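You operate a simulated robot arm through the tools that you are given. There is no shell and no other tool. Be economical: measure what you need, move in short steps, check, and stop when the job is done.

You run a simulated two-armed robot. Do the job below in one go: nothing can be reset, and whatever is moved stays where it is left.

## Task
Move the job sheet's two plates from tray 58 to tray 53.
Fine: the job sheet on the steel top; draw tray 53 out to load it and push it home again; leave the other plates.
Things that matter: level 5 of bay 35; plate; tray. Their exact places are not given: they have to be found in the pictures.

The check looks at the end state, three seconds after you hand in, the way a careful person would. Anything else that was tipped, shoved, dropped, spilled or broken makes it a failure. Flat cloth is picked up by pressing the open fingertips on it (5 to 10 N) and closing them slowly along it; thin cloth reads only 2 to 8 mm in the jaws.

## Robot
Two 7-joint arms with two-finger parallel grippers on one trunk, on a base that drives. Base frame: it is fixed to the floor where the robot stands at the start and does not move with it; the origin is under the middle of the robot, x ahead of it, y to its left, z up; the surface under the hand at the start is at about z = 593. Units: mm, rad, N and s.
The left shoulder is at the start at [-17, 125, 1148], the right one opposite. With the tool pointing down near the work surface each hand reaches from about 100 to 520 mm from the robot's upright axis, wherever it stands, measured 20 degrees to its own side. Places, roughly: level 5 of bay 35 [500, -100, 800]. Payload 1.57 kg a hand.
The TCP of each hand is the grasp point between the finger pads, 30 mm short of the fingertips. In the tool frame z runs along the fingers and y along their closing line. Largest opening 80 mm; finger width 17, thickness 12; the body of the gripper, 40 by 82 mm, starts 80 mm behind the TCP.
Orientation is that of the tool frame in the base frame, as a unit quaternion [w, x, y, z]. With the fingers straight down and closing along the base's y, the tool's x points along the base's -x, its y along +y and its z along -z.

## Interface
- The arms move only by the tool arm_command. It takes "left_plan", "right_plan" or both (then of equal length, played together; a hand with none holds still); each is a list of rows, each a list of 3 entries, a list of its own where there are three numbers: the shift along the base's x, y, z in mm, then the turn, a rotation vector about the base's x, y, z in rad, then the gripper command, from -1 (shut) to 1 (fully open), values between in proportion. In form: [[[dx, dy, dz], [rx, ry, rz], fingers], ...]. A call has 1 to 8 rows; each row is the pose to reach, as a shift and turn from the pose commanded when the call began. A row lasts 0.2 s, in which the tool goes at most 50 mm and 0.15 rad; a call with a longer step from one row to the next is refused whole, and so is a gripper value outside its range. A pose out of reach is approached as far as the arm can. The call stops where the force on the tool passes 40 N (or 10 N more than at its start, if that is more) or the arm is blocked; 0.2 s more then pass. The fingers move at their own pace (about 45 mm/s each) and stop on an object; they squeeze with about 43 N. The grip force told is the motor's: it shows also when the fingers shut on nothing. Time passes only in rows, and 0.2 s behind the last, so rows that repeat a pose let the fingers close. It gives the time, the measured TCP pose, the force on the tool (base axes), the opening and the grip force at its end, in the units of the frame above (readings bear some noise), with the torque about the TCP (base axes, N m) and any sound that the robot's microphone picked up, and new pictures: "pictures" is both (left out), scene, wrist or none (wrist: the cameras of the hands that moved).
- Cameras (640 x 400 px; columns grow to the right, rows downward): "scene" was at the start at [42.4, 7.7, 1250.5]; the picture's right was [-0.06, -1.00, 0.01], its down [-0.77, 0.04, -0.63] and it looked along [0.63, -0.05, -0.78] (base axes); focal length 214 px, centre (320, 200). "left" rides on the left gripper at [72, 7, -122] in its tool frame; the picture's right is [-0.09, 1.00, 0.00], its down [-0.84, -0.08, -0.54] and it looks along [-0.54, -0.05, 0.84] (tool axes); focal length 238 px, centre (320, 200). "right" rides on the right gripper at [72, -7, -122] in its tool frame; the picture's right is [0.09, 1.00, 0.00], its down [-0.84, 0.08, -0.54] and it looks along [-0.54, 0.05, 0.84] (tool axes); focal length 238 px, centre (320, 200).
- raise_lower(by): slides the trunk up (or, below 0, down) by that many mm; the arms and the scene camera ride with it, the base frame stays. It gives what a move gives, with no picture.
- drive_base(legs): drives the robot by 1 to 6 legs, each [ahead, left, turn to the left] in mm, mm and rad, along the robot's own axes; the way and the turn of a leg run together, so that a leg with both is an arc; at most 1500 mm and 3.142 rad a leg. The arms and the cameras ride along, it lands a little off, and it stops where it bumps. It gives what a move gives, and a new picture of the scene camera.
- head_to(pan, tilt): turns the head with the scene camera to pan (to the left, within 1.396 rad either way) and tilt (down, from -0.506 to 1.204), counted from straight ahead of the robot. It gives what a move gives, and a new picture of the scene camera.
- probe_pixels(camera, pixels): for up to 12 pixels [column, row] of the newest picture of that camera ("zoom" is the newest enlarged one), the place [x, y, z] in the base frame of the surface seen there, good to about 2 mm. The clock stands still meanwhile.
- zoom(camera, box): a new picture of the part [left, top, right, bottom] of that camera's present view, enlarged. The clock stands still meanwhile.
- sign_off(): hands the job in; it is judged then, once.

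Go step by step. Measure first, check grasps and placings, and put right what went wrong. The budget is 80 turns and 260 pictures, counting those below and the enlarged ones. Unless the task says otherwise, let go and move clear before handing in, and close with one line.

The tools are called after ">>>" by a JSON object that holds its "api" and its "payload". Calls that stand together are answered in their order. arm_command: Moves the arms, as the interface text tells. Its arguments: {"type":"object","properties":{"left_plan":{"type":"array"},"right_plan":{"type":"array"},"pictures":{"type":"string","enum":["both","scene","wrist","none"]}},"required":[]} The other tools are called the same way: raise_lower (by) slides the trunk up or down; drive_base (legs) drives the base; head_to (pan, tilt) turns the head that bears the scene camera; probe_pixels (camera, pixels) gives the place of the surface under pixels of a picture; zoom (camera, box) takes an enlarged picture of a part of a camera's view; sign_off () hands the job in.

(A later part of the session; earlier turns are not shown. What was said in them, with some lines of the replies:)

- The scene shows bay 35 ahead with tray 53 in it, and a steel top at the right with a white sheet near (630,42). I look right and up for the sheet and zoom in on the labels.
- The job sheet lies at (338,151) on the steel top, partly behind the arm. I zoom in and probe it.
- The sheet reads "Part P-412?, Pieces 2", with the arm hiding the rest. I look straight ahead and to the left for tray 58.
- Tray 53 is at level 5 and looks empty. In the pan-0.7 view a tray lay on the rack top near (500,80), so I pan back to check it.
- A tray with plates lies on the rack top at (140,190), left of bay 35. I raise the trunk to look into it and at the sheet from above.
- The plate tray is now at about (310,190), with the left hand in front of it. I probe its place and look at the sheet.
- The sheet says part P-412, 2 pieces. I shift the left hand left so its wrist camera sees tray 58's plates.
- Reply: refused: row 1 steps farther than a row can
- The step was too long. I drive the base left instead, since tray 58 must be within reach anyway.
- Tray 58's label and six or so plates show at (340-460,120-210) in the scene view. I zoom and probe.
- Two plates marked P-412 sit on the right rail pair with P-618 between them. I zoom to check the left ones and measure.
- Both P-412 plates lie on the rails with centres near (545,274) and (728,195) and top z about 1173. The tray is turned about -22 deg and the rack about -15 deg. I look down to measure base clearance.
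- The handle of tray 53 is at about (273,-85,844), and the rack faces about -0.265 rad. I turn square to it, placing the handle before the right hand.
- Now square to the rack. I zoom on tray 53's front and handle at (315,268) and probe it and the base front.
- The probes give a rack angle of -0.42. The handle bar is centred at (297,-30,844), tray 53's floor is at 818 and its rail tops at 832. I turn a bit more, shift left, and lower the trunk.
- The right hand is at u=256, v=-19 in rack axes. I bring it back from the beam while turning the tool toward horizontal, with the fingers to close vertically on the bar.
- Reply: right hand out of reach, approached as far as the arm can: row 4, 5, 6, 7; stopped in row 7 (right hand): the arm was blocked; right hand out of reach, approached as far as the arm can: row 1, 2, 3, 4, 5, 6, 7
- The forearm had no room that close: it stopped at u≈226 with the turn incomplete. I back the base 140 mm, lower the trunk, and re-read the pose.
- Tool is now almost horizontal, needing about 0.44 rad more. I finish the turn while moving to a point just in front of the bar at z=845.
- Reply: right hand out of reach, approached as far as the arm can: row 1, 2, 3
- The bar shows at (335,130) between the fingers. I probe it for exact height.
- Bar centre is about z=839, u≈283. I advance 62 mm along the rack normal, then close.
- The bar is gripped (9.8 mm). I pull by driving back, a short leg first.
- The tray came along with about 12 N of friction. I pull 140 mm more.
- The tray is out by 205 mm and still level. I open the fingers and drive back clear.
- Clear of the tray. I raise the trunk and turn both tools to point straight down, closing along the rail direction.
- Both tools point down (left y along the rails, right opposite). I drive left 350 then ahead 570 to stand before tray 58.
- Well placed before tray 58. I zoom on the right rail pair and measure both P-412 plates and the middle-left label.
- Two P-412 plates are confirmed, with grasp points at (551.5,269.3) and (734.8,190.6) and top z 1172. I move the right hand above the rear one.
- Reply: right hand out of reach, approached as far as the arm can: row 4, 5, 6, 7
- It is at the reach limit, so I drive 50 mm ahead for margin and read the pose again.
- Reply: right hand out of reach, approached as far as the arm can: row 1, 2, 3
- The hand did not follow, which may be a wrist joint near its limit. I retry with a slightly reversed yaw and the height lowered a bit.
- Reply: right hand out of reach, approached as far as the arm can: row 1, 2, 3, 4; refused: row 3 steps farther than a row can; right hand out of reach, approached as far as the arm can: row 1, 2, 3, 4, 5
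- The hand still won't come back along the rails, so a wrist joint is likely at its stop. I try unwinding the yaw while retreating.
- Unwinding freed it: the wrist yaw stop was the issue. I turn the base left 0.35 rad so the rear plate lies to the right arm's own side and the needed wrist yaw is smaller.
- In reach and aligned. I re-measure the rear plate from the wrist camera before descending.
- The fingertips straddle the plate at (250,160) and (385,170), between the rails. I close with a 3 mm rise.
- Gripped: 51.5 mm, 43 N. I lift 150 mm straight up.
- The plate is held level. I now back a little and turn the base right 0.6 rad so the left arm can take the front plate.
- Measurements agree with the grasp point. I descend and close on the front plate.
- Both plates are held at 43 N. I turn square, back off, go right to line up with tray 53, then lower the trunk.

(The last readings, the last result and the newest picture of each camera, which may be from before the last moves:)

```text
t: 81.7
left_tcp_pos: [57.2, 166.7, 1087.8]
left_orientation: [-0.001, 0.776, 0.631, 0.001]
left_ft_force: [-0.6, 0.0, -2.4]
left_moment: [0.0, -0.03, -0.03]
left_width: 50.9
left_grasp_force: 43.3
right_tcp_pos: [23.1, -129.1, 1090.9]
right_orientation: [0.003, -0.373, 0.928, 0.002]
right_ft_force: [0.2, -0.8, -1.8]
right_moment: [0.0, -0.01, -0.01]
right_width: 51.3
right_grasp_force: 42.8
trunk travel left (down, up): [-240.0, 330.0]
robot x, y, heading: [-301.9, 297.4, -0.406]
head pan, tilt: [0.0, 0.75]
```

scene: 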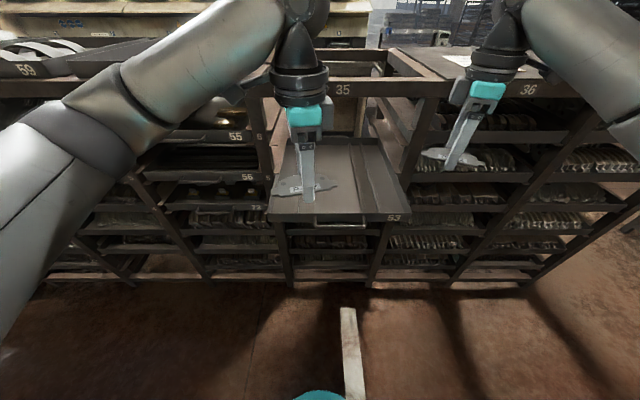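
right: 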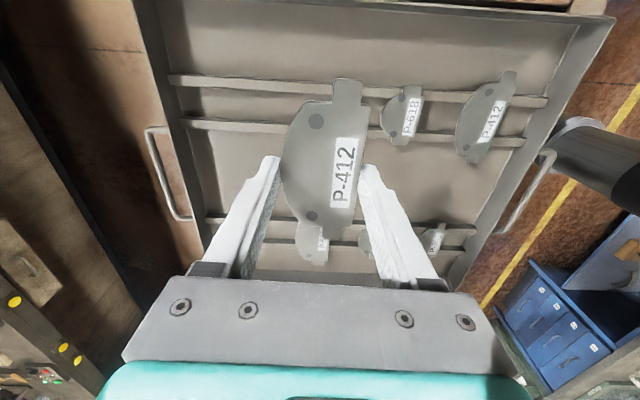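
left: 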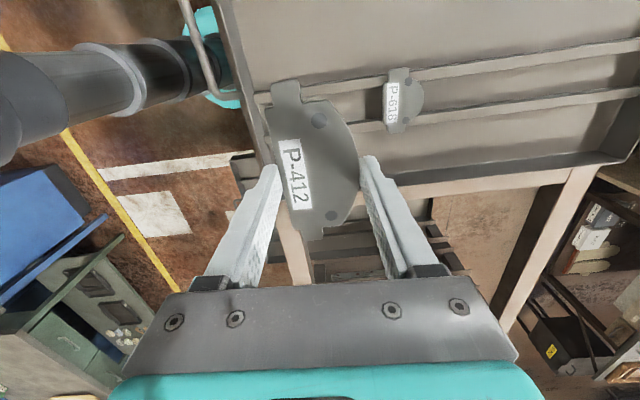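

Tray 53 is ahead. I square both tools to the rack and bring the hands abreast, then probe the rails.

>>> {"api": "arm_command", "payload": {"left_plan": [[[6, -3, 0], [0, 0, -0.07], -1], [[12, -5, 0], [0, 0, -0.14], -1], [[18, -8, 0], [0, 0, -0.214], -1], [[18, -8, 0], [0, 0, -0.214], -1], [[18, -8, 0], [0, 0, -0.214], -1]], "right_plan": [[[-5, 26, 0], [0, 0, 0.1], -1], [[-10, 52, 0], [0, 0, 0.2], -1], [[-16, 84, 0], [0, 0, 0.3], -1], [[-22, 116, 0], [0, 0, 0.387], -1], [[-22, 116, 0], [0, 0, 0.387], -1]], "pictures": "scene"}}

>>> {"api": "zoom", "payload": {"camera": "scene", "box": [240, 100, 440, 225]}}

```text
t: 82.9
left_tcp_pos: [75.8, 157.6, 1089.0]
left_orientation: [0.0, 0.839, 0.545, 0.0]
left_ft_force: [-0.2, -0.4, -1.8]
left_moment: [-0.03, -0.02, -0.02]
left_width: 51.0
left_grasp_force: 42.7
right_tcp_pos: [0.8, -9.5, 1093.3]
right_orientation: [0.002, -0.546, 0.838, 0.003]
right_ft_force: [-0.6, -0.1, -1.5]
right_moment: [-0.01, 0.01, 0.03]
right_width: 51.1
right_grasp_force: 42.9
trunk travel left (down, up): [-240.0, 330.0]
robot x, y, heading: [-302.2, 299.1, -0.408]
head pan, tilt: [0.0, 0.75]
```

scene: 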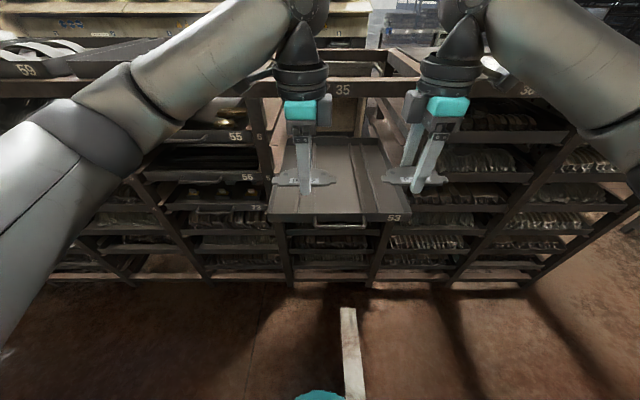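

```text
3.20 times, centred on (340, 162) of scene
```

zoom: 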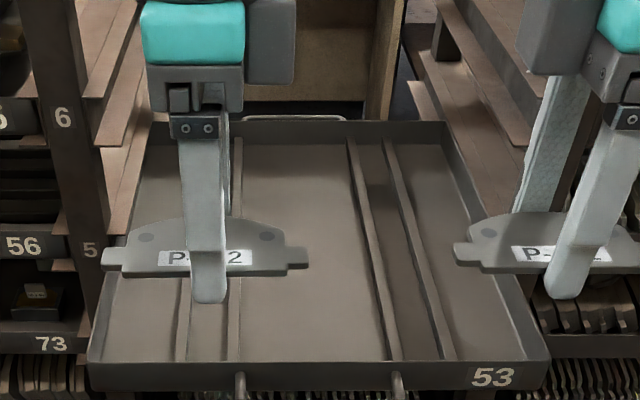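

>>> {"api": "probe_pixels", "payload": {"camera": "zoom", "pixels": [[182, 340], [235, 340], [392, 345], [444, 345], [362, 190], [400, 190], [181, 355], [234, 355], [320, 362], [320, 340], [110, 340], [520, 340]]}}

```text
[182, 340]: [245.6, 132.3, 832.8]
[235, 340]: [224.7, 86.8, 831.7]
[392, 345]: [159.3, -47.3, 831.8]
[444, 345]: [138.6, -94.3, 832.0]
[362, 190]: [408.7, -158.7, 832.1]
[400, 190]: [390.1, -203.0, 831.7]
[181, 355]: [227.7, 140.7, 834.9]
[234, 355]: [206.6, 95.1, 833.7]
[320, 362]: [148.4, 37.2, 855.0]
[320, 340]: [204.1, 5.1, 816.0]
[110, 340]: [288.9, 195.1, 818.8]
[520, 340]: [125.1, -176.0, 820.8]
```

Rails of tray 53 are at v≈221/171 and 22/-29, tops at z=832, and the front wall at u=120. I drive 200 ahead, hands over the tray in front of the beam.

>>> {"api": "drive_base", "payload": {"legs": [[200, 0, -0.012]]}}

```text
t: 84.5
left_tcp_pos: [261.6, 71.3, 1087.6]
left_orientation: [0.0, 0.842, 0.54, 0.001]
left_ft_force: [0.3, -0.2, -1.9]
left_moment: [0.02, 0.01, 0.0]
left_width: 50.9
left_grasp_force: 42.8
right_tcp_pos: [184.1, -97.8, 1092.3]
right_orientation: [0.003, -0.539, 0.842, 0.003]
right_ft_force: [0.3, 1.2, -2.2]
right_moment: [0.01, 0.02, -0.02]
right_width: 51.5
right_grasp_force: 43.0
trunk travel left (down, up): [-240.0, 330.0]
robot x, y, heading: [-115.7, 207.3, -0.42]
head pan, tilt: [0.0, 0.75]
```

scene: 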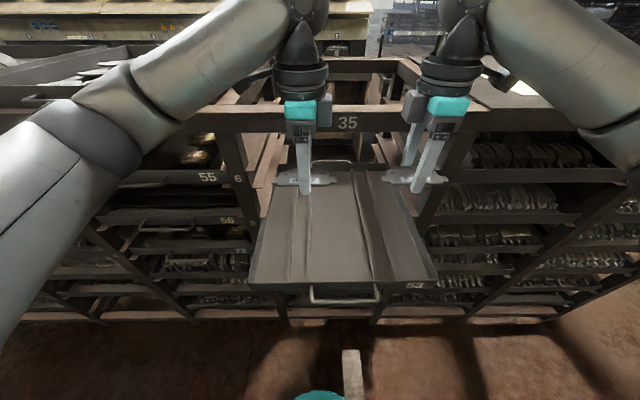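

Hands sit over the tray. I fine-align both and lower by trunk.

>>> {"api": "arm_command", "payload": {"left_plan": [[[3, 12, 0], [0, 0, 0.01], -1], [[5, 24, 0], [0, 0, 0.01], -1], [[5, 24, 0], [0, 0, 0.01], -1]], "right_plan": [[[1, 6, 0], [0, 0, 0], -1], [[2, 11, 0], [0, 0, 0], -1], [[2, 11, 0], [0, 0, 0], -1]], "pictures": "none"}}

>>> {"api": "raise_lower", "payload": {"by": -190}}

>>> {"api": "head_to", "payload": {"pan": 0.0, "tilt": 0.7}}

>>> {"api": "zoom", "payload": {"camera": "scene", "box": [200, 120, 460, 282]}}

```text
t: 85.3
left_tcp_pos: [265.6, 95.3, 1088.9]
left_orientation: [0.0, 0.839, 0.545, -0.001]
left_ft_force: [-0.9, -0.6, -1.3]
left_moment: [-0.03, 0.0, 0.03]
left_width: 51.2
left_grasp_force: 42.7
right_tcp_pos: [186.1, -86.6, 1092.7]
right_orientation: [0.002, -0.539, 0.842, 0.002]
right_ft_force: [-1.6, 0.0, -1.8]
right_moment: [-0.01, 0.01, 0.01]
right_width: 51.1
right_grasp_force: 42.4
trunk travel left (down, up): [-240.0, 330.0]
robot x, y, heading: [-114.1, 213.6, -0.418]
head pan, tilt: [0.0, 0.75]
```

```text
t: 87.4
left_tcp_pos: [266.1, 95.5, 899.6]
left_orientation: [0.0, 0.839, 0.544, 0.0]
left_ft_force: [0.0, -0.6, -3.0]
left_moment: [-0.05, -0.02, 0.01]
left_width: 51.3
left_grasp_force: 42.7
right_tcp_pos: [186.0, -85.8, 903.7]
right_orientation: [0.003, -0.54, 0.842, 0.002]
right_ft_force: [0.5, -0.8, -1.4]
right_moment: [-0.01, 0.02, 0.0]
right_width: 51.3
right_grasp_force: 43.1
trunk travel left (down, up): [-50.0, 520.0]
robot x, y, heading: [-116.9, 214.0, -0.418]
head pan, tilt: [0.0, 0.75]
```

```text
t: 88.0
left_tcp_pos: [265.6, 95.5, 897.8]
left_orientation: [0.0, 0.839, 0.545, 0.0]
left_ft_force: [0.0, -1.0, -0.5]
left_moment: [0.0, 0.0, 0.0]
left_width: 51.0
left_grasp_force: 43.3
right_tcp_pos: [187.1, -86.3, 903.5]
right_orientation: [0.003, -0.54, 0.842, 0.003]
right_ft_force: [0.2, -0.3, -0.9]
right_moment: [0.01, -0.01, 0.03]
right_width: 51.1
right_grasp_force: 43.3
trunk travel left (down, up): [-50.0, 520.0]
robot x, y, heading: [-110.2, 210.4, -0.421]
head pan, tilt: [0.0, 0.7]
```

scene: 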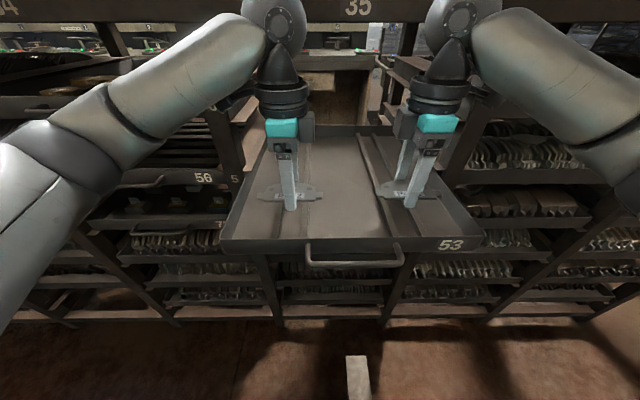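

```text
2.46 times, centred on (330, 201) of scene
```

zoom: 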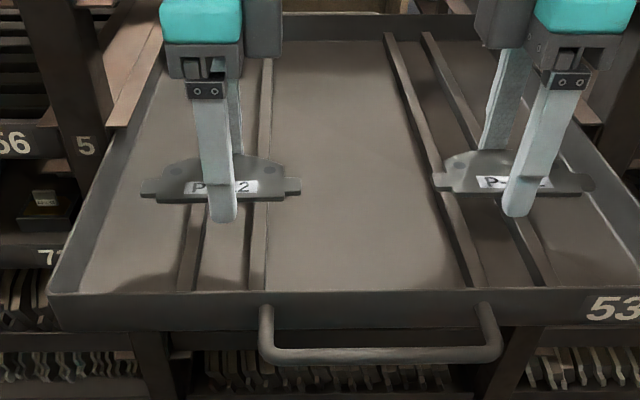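

Both plates hang level over their rail pairs. I lower to just about contact.

>>> {"api": "arm_command", "payload": {"left_plan": [[[0, 0, -15], [0, 0, 0], -1], [[0, 0, -30], [0, 0, 0], -1], [[0, 0, -38], [0, 0, 0], -1], [[0, 0, -41], [0, 0, 0], -1], [[0, 0, -43], [0, 0, 0], -1], [[0, 0, -44], [0, 0, 0], -1]], "right_plan": [[[0, 0, -15], [0, 0, 0], -1], [[0, 0, -30], [0, 0, 0], -1], [[0, 0, -41], [0, 0, 0], -1], [[0, 0, -45], [0, 0, 0], -1], [[0, 0, -47], [0, 0, 0], -1], [[0, 0, -48], [0, 0, 0], -1]], "pictures": "both"}}

>>> {"api": "zoom", "payload": {"camera": "scene", "box": [220, 130, 460, 280]}}

```text
t: 89.4
left_tcp_pos: [265.6, 96.9, 854.5]
left_orientation: [0.0, 0.839, 0.545, 0.0]
left_ft_force: [0.0, -0.6, -1.5]
left_moment: [-0.02, 0.0, 0.01]
left_width: 51.4
left_grasp_force: 43.1
right_tcp_pos: [187.4, -84.9, 856.0]
right_orientation: [0.002, -0.539, 0.842, 0.002]
right_ft_force: [-0.2, -1.3, -2.0]
right_moment: [-0.02, -0.02, -0.01]
right_width: 51.2
right_grasp_force: 43.1
trunk travel left (down, up): [-50.0, 520.0]
robot x, y, heading: [-111.5, 210.5, -0.417]
head pan, tilt: [0.0, 0.7]
```

scene: 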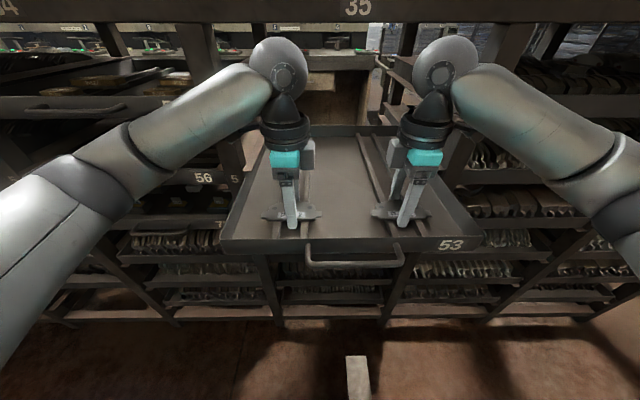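
right: 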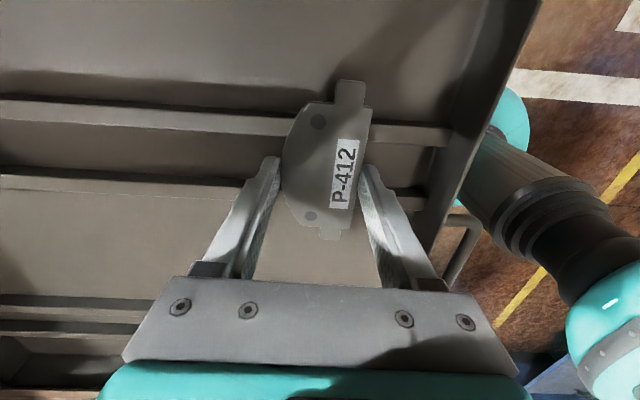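
left: 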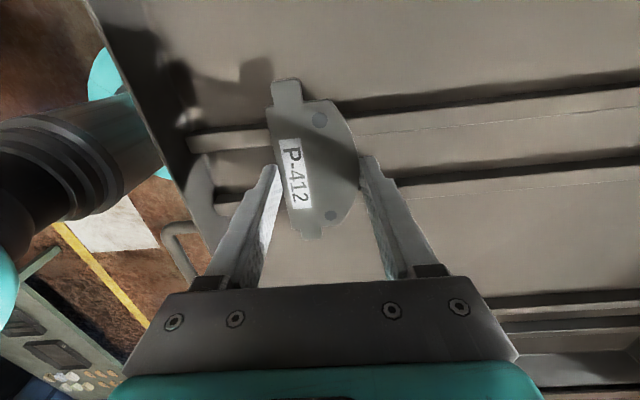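

```text
2.67 times, centred on (340, 205) of scene
```

zoom: 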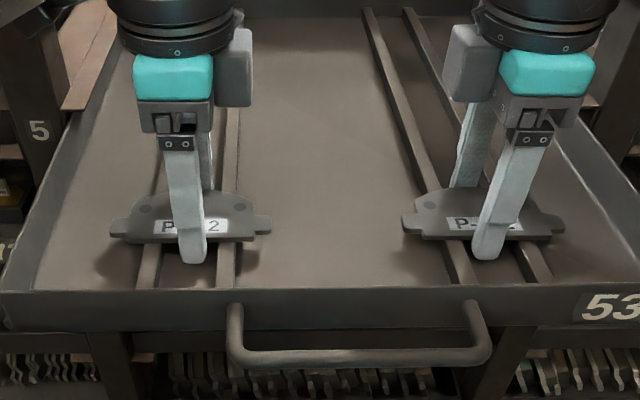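

Fingertips sit between the rails and the plates over both rails, with no contact yet. I creep down another 1-4 mm.

>>> {"api": "arm_command", "payload": {"left_plan": [[[0, 0, -1], [0, 0, 0], -1], [[0, 0, -1.5], [0, 0, 0], -1], [[0, 0, -2], [0, 0, 0], -1], [[0, 0, -2.5], [0, 0, 0], -1]], "right_plan": [[[0, 0, -1], [0, 0, 0], -1], [[0, 0, -2], [0, 0, 0], -1], [[0, 0, -3], [0, 0, 0], -1], [[0, 0, -3.5], [0, 0, 0], -1]], "pictures": "none"}}

```text
t: 90.4
left_tcp_pos: [266.6, 96.2, 852.4]
left_orientation: [0.001, 0.839, 0.545, 0.0]
left_ft_force: [-0.1, -0.2, -1.8]
left_moment: [0.02, -0.01, 0.01]
left_width: 51.1
left_grasp_force: 43.4
right_tcp_pos: [185.7, -85.7, 852.0]
right_orientation: [0.005, -0.54, 0.841, 0.001]
right_ft_force: [0.9, 2.9, 12.2]
right_moment: [-0.32, -0.21, 0.02]
right_width: 51.2
right_grasp_force: 43.0
trunk travel left (down, up): [-50.0, 520.0]
robot x, y, heading: [-115.0, 215.4, -0.423]
head pan, tilt: [0.0, 0.7]
```

The right plate touches down (12 N). I lower the left a bit more.

>>> {"api": "arm_command", "payload": {"left_plan": [[[0, 0, -0.7], [0, 0, 0], -1], [[0, 0, -1.3], [0, 0, 0], -1], [[0, 0, -1.8], [0, 0, 0], -1]], "right_plan": [[[0, 0, 0.5], [0, 0, 0], -1], [[0, 0, 0.5], [0, 0, 0], -1], [[0, 0, 0.5], [0, 0, 0], -1]], "pictures": "none"}}

```text
t: 91.2
left_tcp_pos: [265.1, 95.8, 852.5]
left_orientation: [0.002, 0.838, 0.545, 0.001]
left_ft_force: [-0.2, 0.4, 5.7]
left_moment: [0.04, -0.22, 0.0]
left_width: 51.0
left_grasp_force: 42.1
right_tcp_pos: [186.1, -85.9, 852.4]
right_orientation: [0.003, -0.54, 0.842, 0.001]
right_ft_force: [4.8, 3.3, 12.0]
right_moment: [-0.01, -0.43, 0.07]
right_width: 51.3
right_grasp_force: 43.0
trunk travel left (down, up): [-50.0, 520.0]
robot x, y, heading: [-112.7, 211.6, -0.424]
head pan, tilt: [0.0, 0.7]
```

Both plates now rest on the rails. I open the fingers slowly, then lift straight up.

>>> {"api": "arm_command", "payload": {"left_plan": [[[0, 0, 0], [0, 0, 0], 0.4], [[0, 0, 0], [0, 0, 0], 0.6], [[0, 0, 0], [0, 0, 0], 0.9], [[0, 0, 0], [0, 0, 0], 0.9]], "right_plan": [[[0, 0, 0], [0, 0, 0], 0.4], [[0, 0, 0], [0, 0, 0], 0.6], [[0, 0, 0], [0, 0, 0], 0.9], [[0, 0, 0], [0, 0, 0], 0.9]], "pictures": "wrist"}}

```text
t: 92.2
left_tcp_pos: [266.1, 95.4, 850.6]
left_orientation: [-0.001, 0.839, 0.544, 0.0]
left_ft_force: [1.3, 0.4, 0.3]
left_moment: [0.01, -0.01, -0.03]
left_width: 76.1
left_grasp_force: 0.2
right_tcp_pos: [185.6, -86.2, 851.2]
right_orientation: [0.002, -0.539, 0.842, 0.002]
right_ft_force: [-0.4, -0.1, 1.1]
right_moment: [0.03, 0.01, 0.0]
right_width: 76.1
right_grasp_force: 0.2
trunk travel left (down, up): [-50.0, 520.0]
robot x, y, heading: [-113.5, 210.6, -0.42]
head pan, tilt: [0.0, 0.7]
```

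right: 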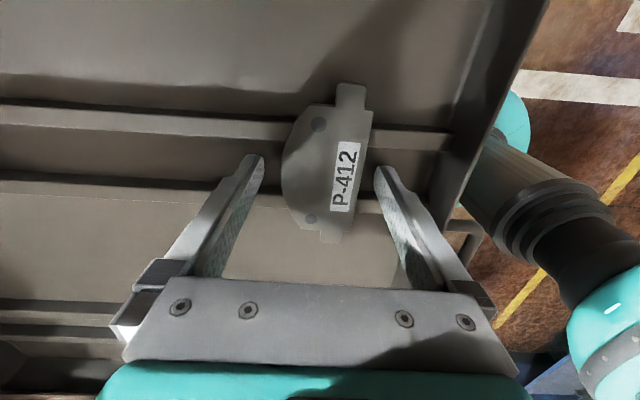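
left: 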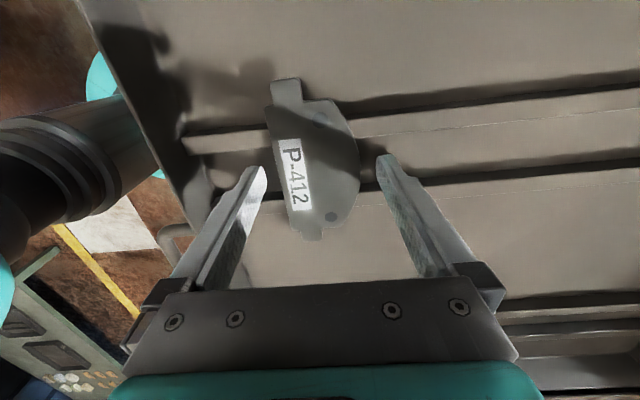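

Both plates are free on their rails. I raise the trunk to clear, then drive back and left for the push.

>>> {"api": "raise_lower", "payload": {"by": 170}}

>>> {"api": "drive_base", "payload": {"legs": [[-330, 0, 0], [0, 40, 0]]}}

>>> {"api": "zoom", "payload": {"camera": "scene", "box": [230, 100, 430, 225]}}

```text
t: 94.1
left_tcp_pos: [265.9, 96.2, 1021.6]
left_orientation: [0.0, 0.838, 0.545, 0.0]
left_ft_force: [0.2, -0.4, 0.3]
left_moment: [0.04, -0.01, 0.0]
left_width: 75.9
left_grasp_force: 0.0
right_tcp_pos: [185.3, -87.8, 1022.4]
right_orientation: [0.003, -0.54, 0.842, 0.002]
right_ft_force: [0.0, -1.2, -0.1]
right_moment: [-0.01, 0.0, 0.0]
right_width: 76.0
right_grasp_force: 0.0
trunk travel left (down, up): [-220.0, 350.0]
robot x, y, heading: [-113.8, 211.6, -0.419]
head pan, tilt: [0.0, 0.7]
```

```text
t: 96.8
left_tcp_pos: [-24.0, 275.6, 1020.7]
left_orientation: [0.0, 0.834, 0.551, 0.001]
left_ft_force: [0.9, 0.7, 0.1]
left_moment: [-0.04, 0.04, 0.0]
left_width: 75.8
left_grasp_force: 0.0
right_tcp_pos: [-101.6, 91.7, 1022.4]
right_orientation: [0.003, -0.547, 0.837, 0.002]
right_ft_force: [0.4, 0.1, 0.4]
right_moment: [-0.04, -0.01, 0.02]
right_width: 76.2
right_grasp_force: 0.1
trunk travel left (down, up): [-220.0, 350.0]
robot x, y, heading: [-408.6, 379.7, -0.402]
head pan, tilt: [0.0, 0.7]
```

scene: 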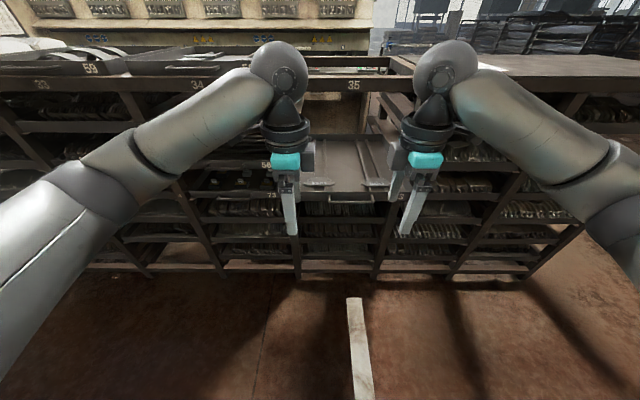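

```text
3.20 times, centred on (330, 162) of scene
```

zoom: 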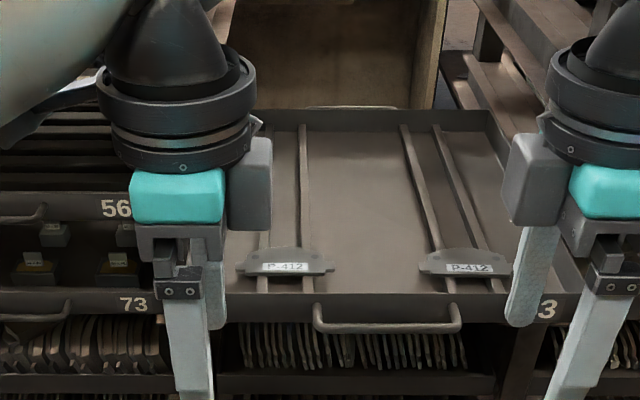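

Both plates lie on the rails of tray 53. I pitch the right tool to horizontal in front of the handle.

>>> {"api": "arm_command", "payload": {"right_plan": [[[12, 5, -15], [-0.058, -0.13, 0], 0.6], [[24, 10, -30], [-0.117, -0.261, 0], 0.3], [[36, 16, -45], [-0.175, -0.391, 0], 0.3], [[47, 21, -60], [-0.233, -0.522, 0], 0.3], [[58, 26, -75], [-0.291, -0.652, 0], 0.3], [[69, 30, -90], [-0.35, -0.782, 0], 0.3]], "pictures": "none"}}

>>> {"api": "arm_command", "payload": {"right_plan": [[[9, -4, -18], [-0.058, -0.13, 0], 0.3], [[18, -8, -36], [-0.117, -0.261, 0], 0.3], [[27, -12, -54], [-0.175, -0.391, 0], 0.3], [[36, -16, -72], [-0.233, -0.522, 0], 0.3], [[46, -20, -91], [-0.291, -0.652, 0], 0.3], [[46, -20, -91], [-0.291, -0.652, -0.018], 0.3]], "pictures": "both"}}

```text
t: 98.2
left_tcp_pos: [-25.4, 273.8, 1020.6]
left_orientation: [0.0, 0.835, 0.551, 0.0]
left_ft_force: [-1.1, -0.6, 0.0]
left_moment: [0.0, -0.01, 0.03]
left_width: 76.0
left_grasp_force: 0.1
right_tcp_pos: [-34.7, 122.6, 932.6]
right_orientation: [0.228, -0.499, 0.761, -0.348]
right_ft_force: [-0.8, -0.7, 0.4]
right_moment: [0.01, -0.03, -0.03]
right_width: 52.2
right_grasp_force: 0.1
trunk travel left (down, up): [-220.0, 350.0]
robot x, y, heading: [-408.5, 382.2, -0.406]
head pan, tilt: [0.0, 0.7]
```

```text
t: 99.6
left_tcp_pos: [-24.9, 273.4, 1021.0]
left_orientation: [0.0, 0.835, 0.551, -0.001]
left_ft_force: [0.7, -0.9, -0.3]
left_moment: [-0.01, 0.02, 0.0]
left_width: 76.1
left_grasp_force: 0.0
right_tcp_pos: [13.2, 99.1, 840.8]
right_orientation: [0.382, -0.382, 0.596, -0.594]
right_ft_force: [-0.4, 0.2, -0.4]
right_moment: [-0.01, 0.0, 0.02]
right_width: 52.3
right_grasp_force: 0.1
trunk travel left (down, up): [-220.0, 350.0]
robot x, y, heading: [-404.2, 385.8, -0.407]
head pan, tilt: [0.0, 0.7]
```

scene: 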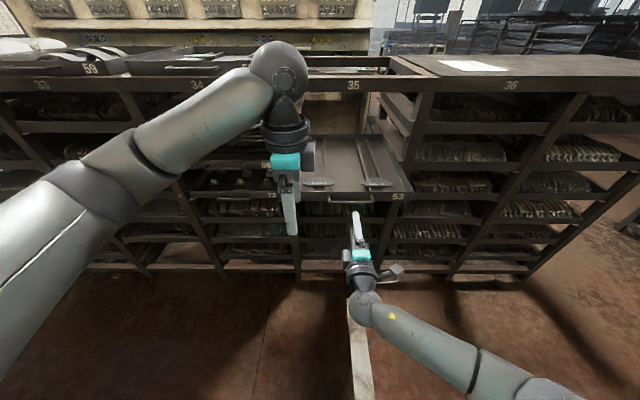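
right: 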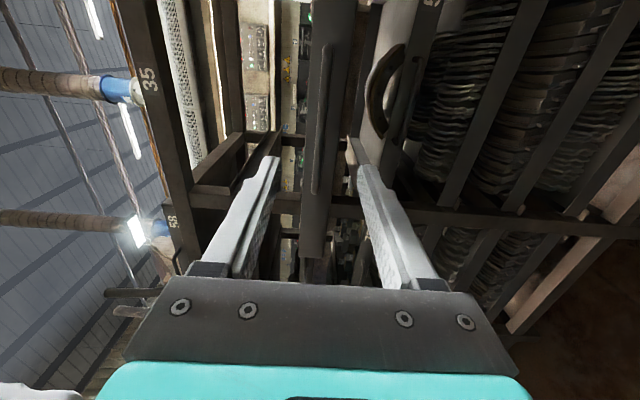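

>>> {"api": "probe_pixels", "payload": {"camera": "right", "pixels": [[325, 80], [324, 120], [320, 170], [340, 100]]}}

>>> {"api": "probe_pixels", "payload": {"camera": "scene", "pixels": [[350, 203], [330, 203], [320, 197]]}}

```text
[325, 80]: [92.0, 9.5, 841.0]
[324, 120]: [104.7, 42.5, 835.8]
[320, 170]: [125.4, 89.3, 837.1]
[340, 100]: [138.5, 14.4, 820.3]
```

```text
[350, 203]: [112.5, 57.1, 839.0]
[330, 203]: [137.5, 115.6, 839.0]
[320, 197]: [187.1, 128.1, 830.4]
```

Bar is at u≈78, z≈838. I drive ahead 97 mm so it comes between the fingers.

>>> {"api": "drive_base", "payload": {"legs": [[97, 0, -0.013]]}}

>>> {"api": "arm_command", "payload": {"right_plan": [[[0, 0, -1], [0, 0, 0], 0.3], [[0, 0, -1], [0, 0, 0], 0.3]], "pictures": "wrist"}}

```text
t: 100.8
left_tcp_pos: [64.3, 229.6, 1020.5]
left_orientation: [0.0, 0.837, 0.547, 0.001]
left_ft_force: [-0.7, 0.6, 0.1]
left_moment: [0.0, 0.0, -0.03]
left_width: 76.0
left_grasp_force: 0.0
right_tcp_pos: [98.5, 54.9, 840.1]
right_orientation: [0.378, -0.378, 0.598, -0.597]
right_ft_force: [0.9, -0.2, -0.8]
right_moment: [0.0, 0.04, -0.04]
right_width: 51.9
right_grasp_force: 0.0
trunk travel left (down, up): [-220.0, 350.0]
robot x, y, heading: [-317.3, 344.1, -0.415]
head pan, tilt: [0.0, 0.7]
```

scene: 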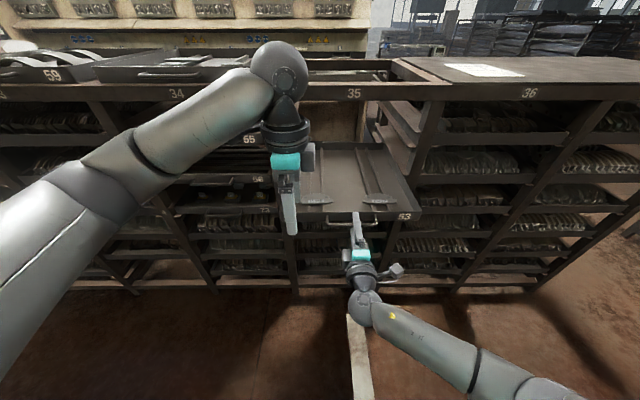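

```text
t: 101.4
left_tcp_pos: [63.5, 230.7, 1020.5]
left_orientation: [0.001, 0.838, 0.546, -0.001]
left_ft_force: [0.0, 0.5, 0.6]
left_moment: [0.01, 0.02, 0.01]
left_width: 75.9
left_grasp_force: 0.1
right_tcp_pos: [98.5, 54.1, 839.6]
right_orientation: [0.378, -0.379, 0.598, -0.597]
right_ft_force: [0.6, 0.0, 0.2]
right_moment: [0.0, -0.01, -0.02]
right_width: 51.9
right_grasp_force: 0.1
trunk travel left (down, up): [-220.0, 350.0]
robot x, y, heading: [-315.6, 345.6, -0.41]
head pan, tilt: [0.0, 0.7]
```

right: 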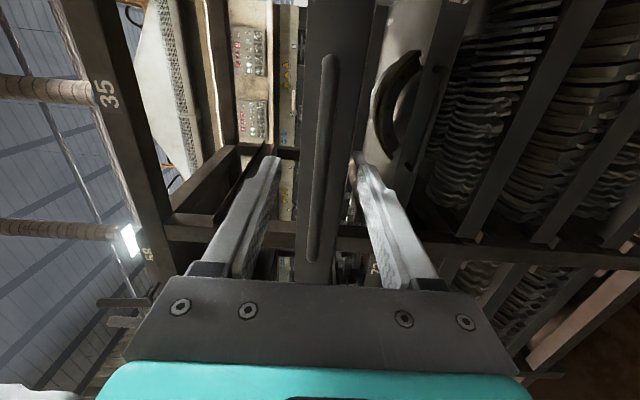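

>>> {"api": "arm_command", "payload": {"right_plan": [[[2, -1, -1], [0, 0, 0], 0], [[4, -2, -1], [0, 0, 0], -0.5], [[4, -2, -1], [0, 0, 0], -1], [[4, -2, -1], [0, 0, 0], -1], [[4, -2, -1], [0, 0, 0], -1]], "pictures": "none"}}

>>> {"api": "drive_base", "payload": {"legs": [[60, 0, 0]]}}

```text
t: 102.6
left_tcp_pos: [63.5, 231.5, 1019.9]
left_orientation: [0.0, 0.838, 0.545, 0.0]
left_ft_force: [0.5, -0.4, -0.2]
left_moment: [-0.03, 0.02, 0.0]
left_width: 76.1
left_grasp_force: 0.0
right_tcp_pos: [101.4, 51.7, 837.9]
right_orientation: [0.377, -0.378, 0.598, -0.597]
right_ft_force: [-0.4, -0.3, 0.8]
right_moment: [-0.03, 0.01, 0.02]
right_width: 10.0
right_grasp_force: 28.0
trunk travel left (down, up): [-220.0, 350.0]
robot x, y, heading: [-315.7, 347.1, -0.418]
head pan, tilt: [0.0, 0.7]
```

```text
t: 103.5
left_tcp_pos: [119.4, 205.0, 1020.1]
left_orientation: [0.001, 0.837, 0.547, 0.0]
left_ft_force: [0.4, -0.1, 0.7]
left_moment: [0.01, 0.0, 0.0]
left_width: 76.0
left_grasp_force: 0.0
right_tcp_pos: [158.8, 25.8, 838.2]
right_orientation: [0.378, -0.378, 0.598, -0.597]
right_ft_force: [8.3, -2.3, -1.2]
right_moment: [0.0, 0.0, 0.39]
right_width: 9.7
right_grasp_force: 27.8
trunk travel left (down, up): [-220.0, 350.0]
robot x, y, heading: [-260.8, 322.8, -0.415]
head pan, tilt: [0.0, 0.7]
```

scene: 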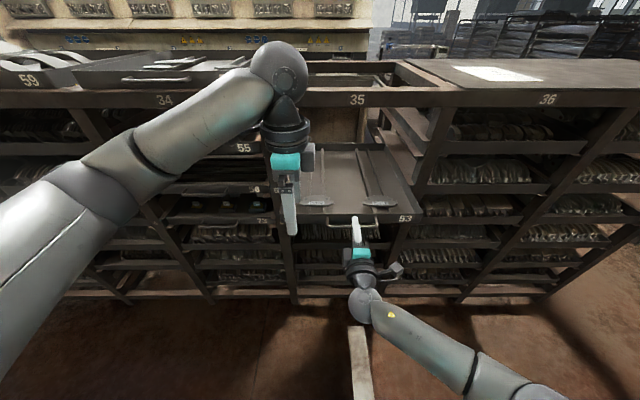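

The tray slides in with about 9 N and the plates stay put. I need about 141 mm more and push in two legs.

>>> {"api": "drive_base", "payload": {"legs": [[70, 0, 0], [65, 0, 0]]}}

```text
t: 105.2
left_tcp_pos: [243.9, 150.6, 1020.8]
left_orientation: [0.0, 0.838, 0.546, 0.0]
left_ft_force: [0.7, 0.2, -0.3]
left_moment: [-0.01, 0.01, -0.01]
left_width: 76.1
left_grasp_force: 0.0
right_tcp_pos: [283.6, -29.0, 839.1]
right_orientation: [0.377, -0.377, 0.598, -0.598]
right_ft_force: [4.9, -3.1, -5.7]
right_moment: [-0.01, -0.04, -0.11]
right_width: 9.8
right_grasp_force: 28.2
trunk travel left (down, up): [-220.0, 350.0]
robot x, y, heading: [-139.3, 265.6, -0.416]
head pan, tilt: [0.0, 0.7]
```

scene: 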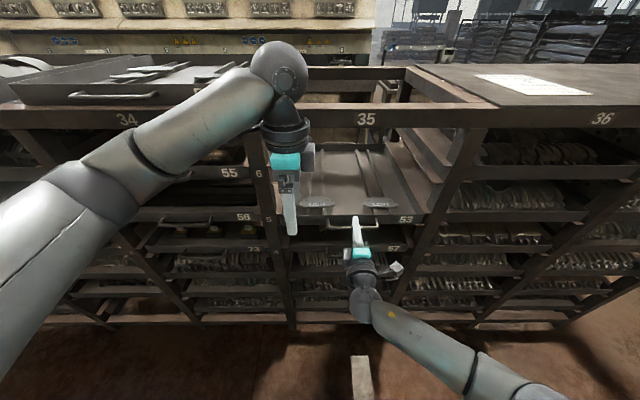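

About 5 mm short of the original place. I push the last bit with the arm.

>>> {"api": "arm_command", "payload": {"right_plan": [[[1.8, -0.8, 0], [0, 0, 0], -1], [[3.6, -1.6, 0], [0, 0, 0], -1], [[5.2, -2.3, 0], [0, 0, 0], -1], [[5.2, -2.3, 0], [0, 0, 0], -1]], "pictures": "scene"}}

>>> {"api": "probe_pixels", "payload": {"camera": "scene", "pixels": [[280, 213], [400, 217], [330, 222], [366, 118], [374, 222], [345, 220]]}}

>>> {"api": "zoom", "payload": {"camera": "scene", "box": [250, 100, 450, 250]}}

```text
t: 106.2
left_tcp_pos: [241.7, 150.5, 1020.3]
left_orientation: [0.001, 0.838, 0.546, 0.0]
left_ft_force: [-0.2, -0.4, -0.8]
left_moment: [0.01, 0.04, -0.01]
left_width: 76.0
left_grasp_force: 0.1
right_tcp_pos: [288.4, -31.3, 839.7]
right_orientation: [0.377, -0.378, 0.598, -0.597]
right_ft_force: [-7.8, 2.8, -3.4]
right_moment: [0.0, 0.0, 0.17]
right_width: 9.5
right_grasp_force: 28.1
trunk travel left (down, up): [-220.0, 350.0]
robot x, y, heading: [-140.5, 265.4, -0.418]
head pan, tilt: [0.0, 0.7]
```

scene: 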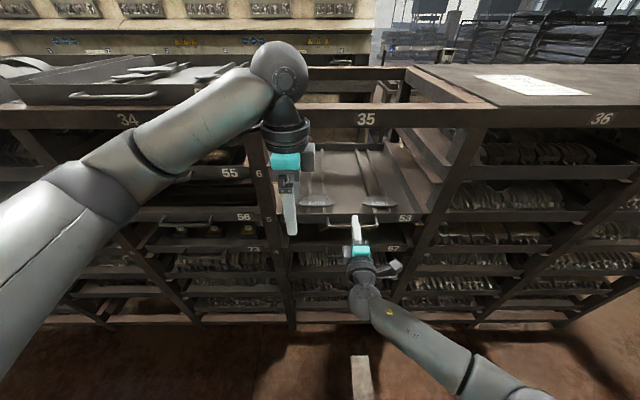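

```text
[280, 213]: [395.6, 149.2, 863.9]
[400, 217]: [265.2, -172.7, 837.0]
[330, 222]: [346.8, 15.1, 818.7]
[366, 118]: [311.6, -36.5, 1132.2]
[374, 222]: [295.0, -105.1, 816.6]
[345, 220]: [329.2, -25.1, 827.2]
```

```text
2.67 times, centred on (350, 175) of scene
```

zoom: 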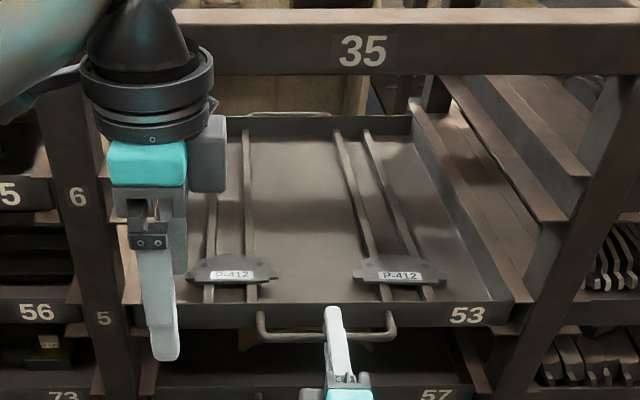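

The TCP is back where it was, but the tray front reads u≈312 against about 320 originally. I push about 8 mm more, watching the force.

>>> {"api": "arm_command", "payload": {"right_plan": [[[2, -0.9, 0], [0, 0, 0], -1], [[4, -1.8, 0], [0, 0, 0], -1], [[6, -2.7, 0], [0, 0, 0], -1], [[7.5, -3.3, 0], [0, 0, 0], -1], [[7.5, -3.3, 0], [0, 0, 0], -1]], "pictures": "scene"}}

>>> {"api": "zoom", "payload": {"camera": "scene", "box": [270, 170, 430, 270]}}

>>> {"api": "probe_pixels", "payload": {"camera": "zoom", "pixels": [[480, 185], [400, 205], [200, 200], [150, 190], [450, 190], [510, 300], [470, 315], [300, 300], [130, 180], [530, 178]]}}

```text
t: 107.3
left_tcp_pos: [243.1, 151.0, 1021.0]
left_orientation: [0.0, 0.838, 0.546, 0.0]
left_ft_force: [-0.8, -0.2, 0.0]
left_moment: [-0.01, 0.01, 0.0]
left_width: 75.8
left_grasp_force: 0.2
right_tcp_pos: [295.9, -33.2, 839.1]
right_orientation: [0.377, -0.378, 0.598, -0.597]
right_ft_force: [-6.0, 1.9, -9.0]
right_moment: [-0.03, 0.0, -0.16]
right_width: 9.8
right_grasp_force: 27.7
trunk travel left (down, up): [-220.0, 350.0]
robot x, y, heading: [-135.8, 265.7, -0.421]
head pan, tilt: [0.0, 0.7]
```

scene: 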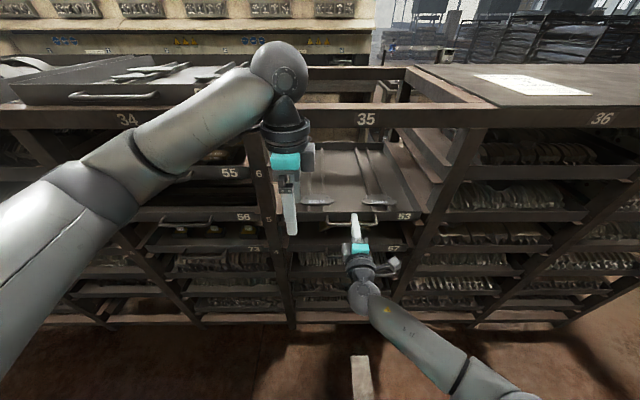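

```text
4.00 times, centred on (350, 220) of scene
```

zoom: 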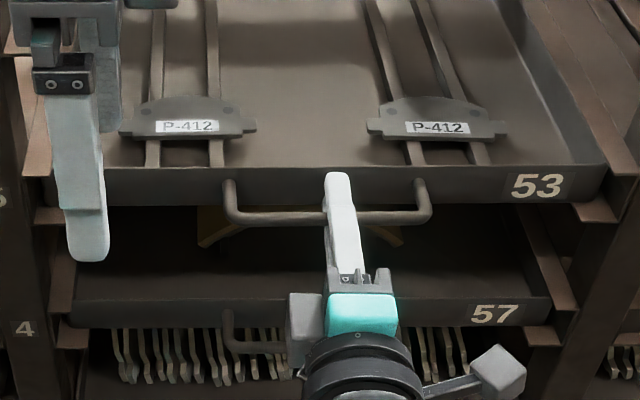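

```text
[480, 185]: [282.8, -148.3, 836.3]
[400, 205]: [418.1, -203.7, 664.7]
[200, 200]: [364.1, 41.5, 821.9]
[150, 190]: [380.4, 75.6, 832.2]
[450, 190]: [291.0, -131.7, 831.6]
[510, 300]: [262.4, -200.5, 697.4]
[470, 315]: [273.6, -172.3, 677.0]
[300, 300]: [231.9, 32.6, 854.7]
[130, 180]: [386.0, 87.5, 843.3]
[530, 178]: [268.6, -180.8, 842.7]
```

The front now reads u≈317–319, matching the start. I open the fingers and drive straight back.

>>> {"api": "arm_command", "payload": {"right_plan": [[[0, 0, 0], [0, 0, 0], 0.3], [[0, 0, 0], [0, 0, 0], 0.3], [[0, 0, 0], [0, 0, 0], 0.3], [[0, 0, 0], [0, 0, 0], 0.3]], "pictures": "none"}}

>>> {"api": "drive_base", "payload": {"legs": [[-200, 0, 0]]}}

>>> {"api": "raise_lower", "payload": {"by": 200}}

>>> {"api": "head_to", "payload": {"pan": 0.0, "tilt": 0.6}}

>>> {"api": "zoom", "payload": {"camera": "scene", "box": [240, 100, 480, 250]}}

```text
t: 108.3
left_tcp_pos: [243.0, 150.3, 1020.4]
left_orientation: [0.0, 0.838, 0.546, 0.0]
left_ft_force: [-0.3, 0.7, -0.5]
left_moment: [0.02, -0.04, -0.02]
left_width: 75.9
left_grasp_force: 0.2
right_tcp_pos: [295.1, -34.1, 839.8]
right_orientation: [0.377, -0.377, 0.598, -0.598]
right_ft_force: [-0.5, 0.6, 0.5]
right_moment: [0.04, 0.01, 0.04]
right_width: 52.1
right_grasp_force: 0.0
trunk travel left (down, up): [-220.0, 350.0]
robot x, y, heading: [-137.2, 263.9, -0.414]
head pan, tilt: [0.0, 0.7]
```

```text
t: 110.0
left_tcp_pos: [56.7, 232.9, 1022.0]
left_orientation: [0.0, 0.838, 0.545, 0.0]
left_ft_force: [-0.2, 0.4, -0.2]
left_moment: [-0.01, 0.01, -0.01]
left_width: 75.8
left_grasp_force: 0.0
right_tcp_pos: [108.7, 48.2, 839.4]
right_orientation: [-0.376, 0.377, -0.598, 0.598]
right_ft_force: [-0.2, 0.1, 0.3]
right_moment: [-0.03, -0.02, 0.0]
right_width: 52.1
right_grasp_force: 0.1
trunk travel left (down, up): [-220.0, 350.0]
robot x, y, heading: [-320.7, 349.1, -0.424]
head pan, tilt: [0.0, 0.7]
```

scene: 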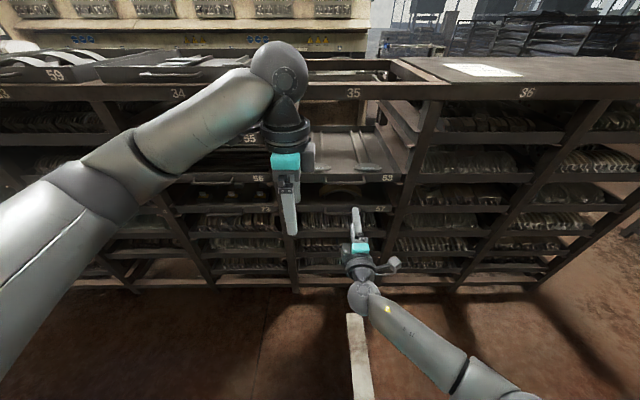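

```text
t: 112.1
left_tcp_pos: [58.1, 233.3, 1220.5]
left_orientation: [0.0, 0.838, 0.545, -0.001]
left_ft_force: [0.2, 0.0, -0.7]
left_moment: [-0.01, 0.02, 0.02]
left_width: 76.2
left_grasp_force: 0.0
right_tcp_pos: [109.6, 47.6, 1039.1]
right_orientation: [0.377, -0.377, 0.598, -0.598]
right_ft_force: [0.2, 0.6, -0.6]
right_moment: [0.04, 0.02, -0.01]
right_width: 51.7
right_grasp_force: 0.0
trunk travel left (down, up): [-420.0, 150.0]
robot x, y, heading: [-324.6, 348.4, -0.42]
head pan, tilt: [0.0, 0.7]
```

```text
t: 112.8
left_tcp_pos: [56.4, 233.0, 1219.7]
left_orientation: [0.001, 0.838, 0.546, 0.0]
left_ft_force: [-0.4, 0.0, 0.2]
left_moment: [0.02, -0.03, 0.0]
left_width: 76.1
left_grasp_force: 0.2
right_tcp_pos: [110.3, 46.8, 1039.2]
right_orientation: [-0.377, 0.377, -0.598, 0.598]
right_ft_force: [0.2, -0.3, -0.2]
right_moment: [0.01, 0.0, 0.01]
right_width: 51.9
right_grasp_force: 0.0
trunk travel left (down, up): [-420.0, 150.0]
robot x, y, heading: [-327.3, 347.3, -0.422]
head pan, tilt: [0.0, 0.6]
```

scene: 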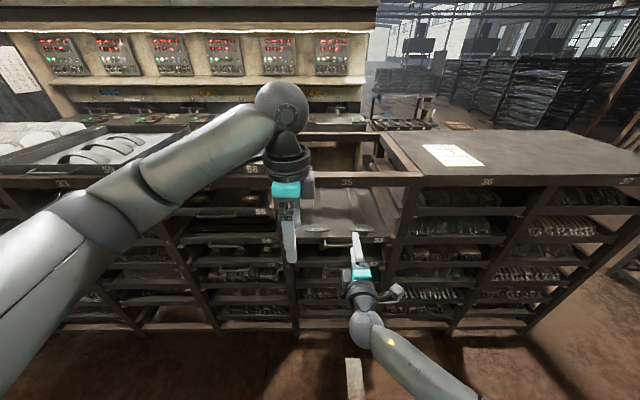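

```text
2.67 times, centred on (360, 175) of scene
```

zoom: 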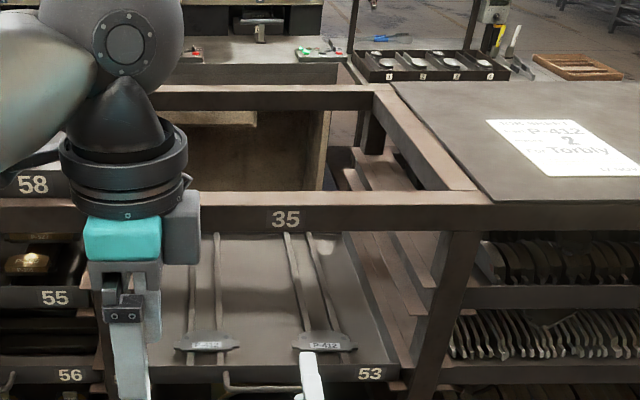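

>>> {"api": "probe_pixels", "payload": {"camera": "zoom", "pixels": [[350, 374], [390, 370], [200, 372], [70, 376], [322, 346], [207, 346]]}}

```text
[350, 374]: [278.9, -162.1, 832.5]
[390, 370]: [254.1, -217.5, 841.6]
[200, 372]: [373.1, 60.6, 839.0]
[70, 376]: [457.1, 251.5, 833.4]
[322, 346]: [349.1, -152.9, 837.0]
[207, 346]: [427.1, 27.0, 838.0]
```

Tray 53 is flush with its neighbours, and both P-412 plates lie on its rails at z≈837. The hands are clear, so I hand in.

>>> {"api": "sign_off", "payload": {}}

```text
The job is handed in.
```

The job sheet's two P-412 plates are now on the rails of tray 53; I pushed the tray back level with its neighbours, and I left the other plates and the job sheet alone.
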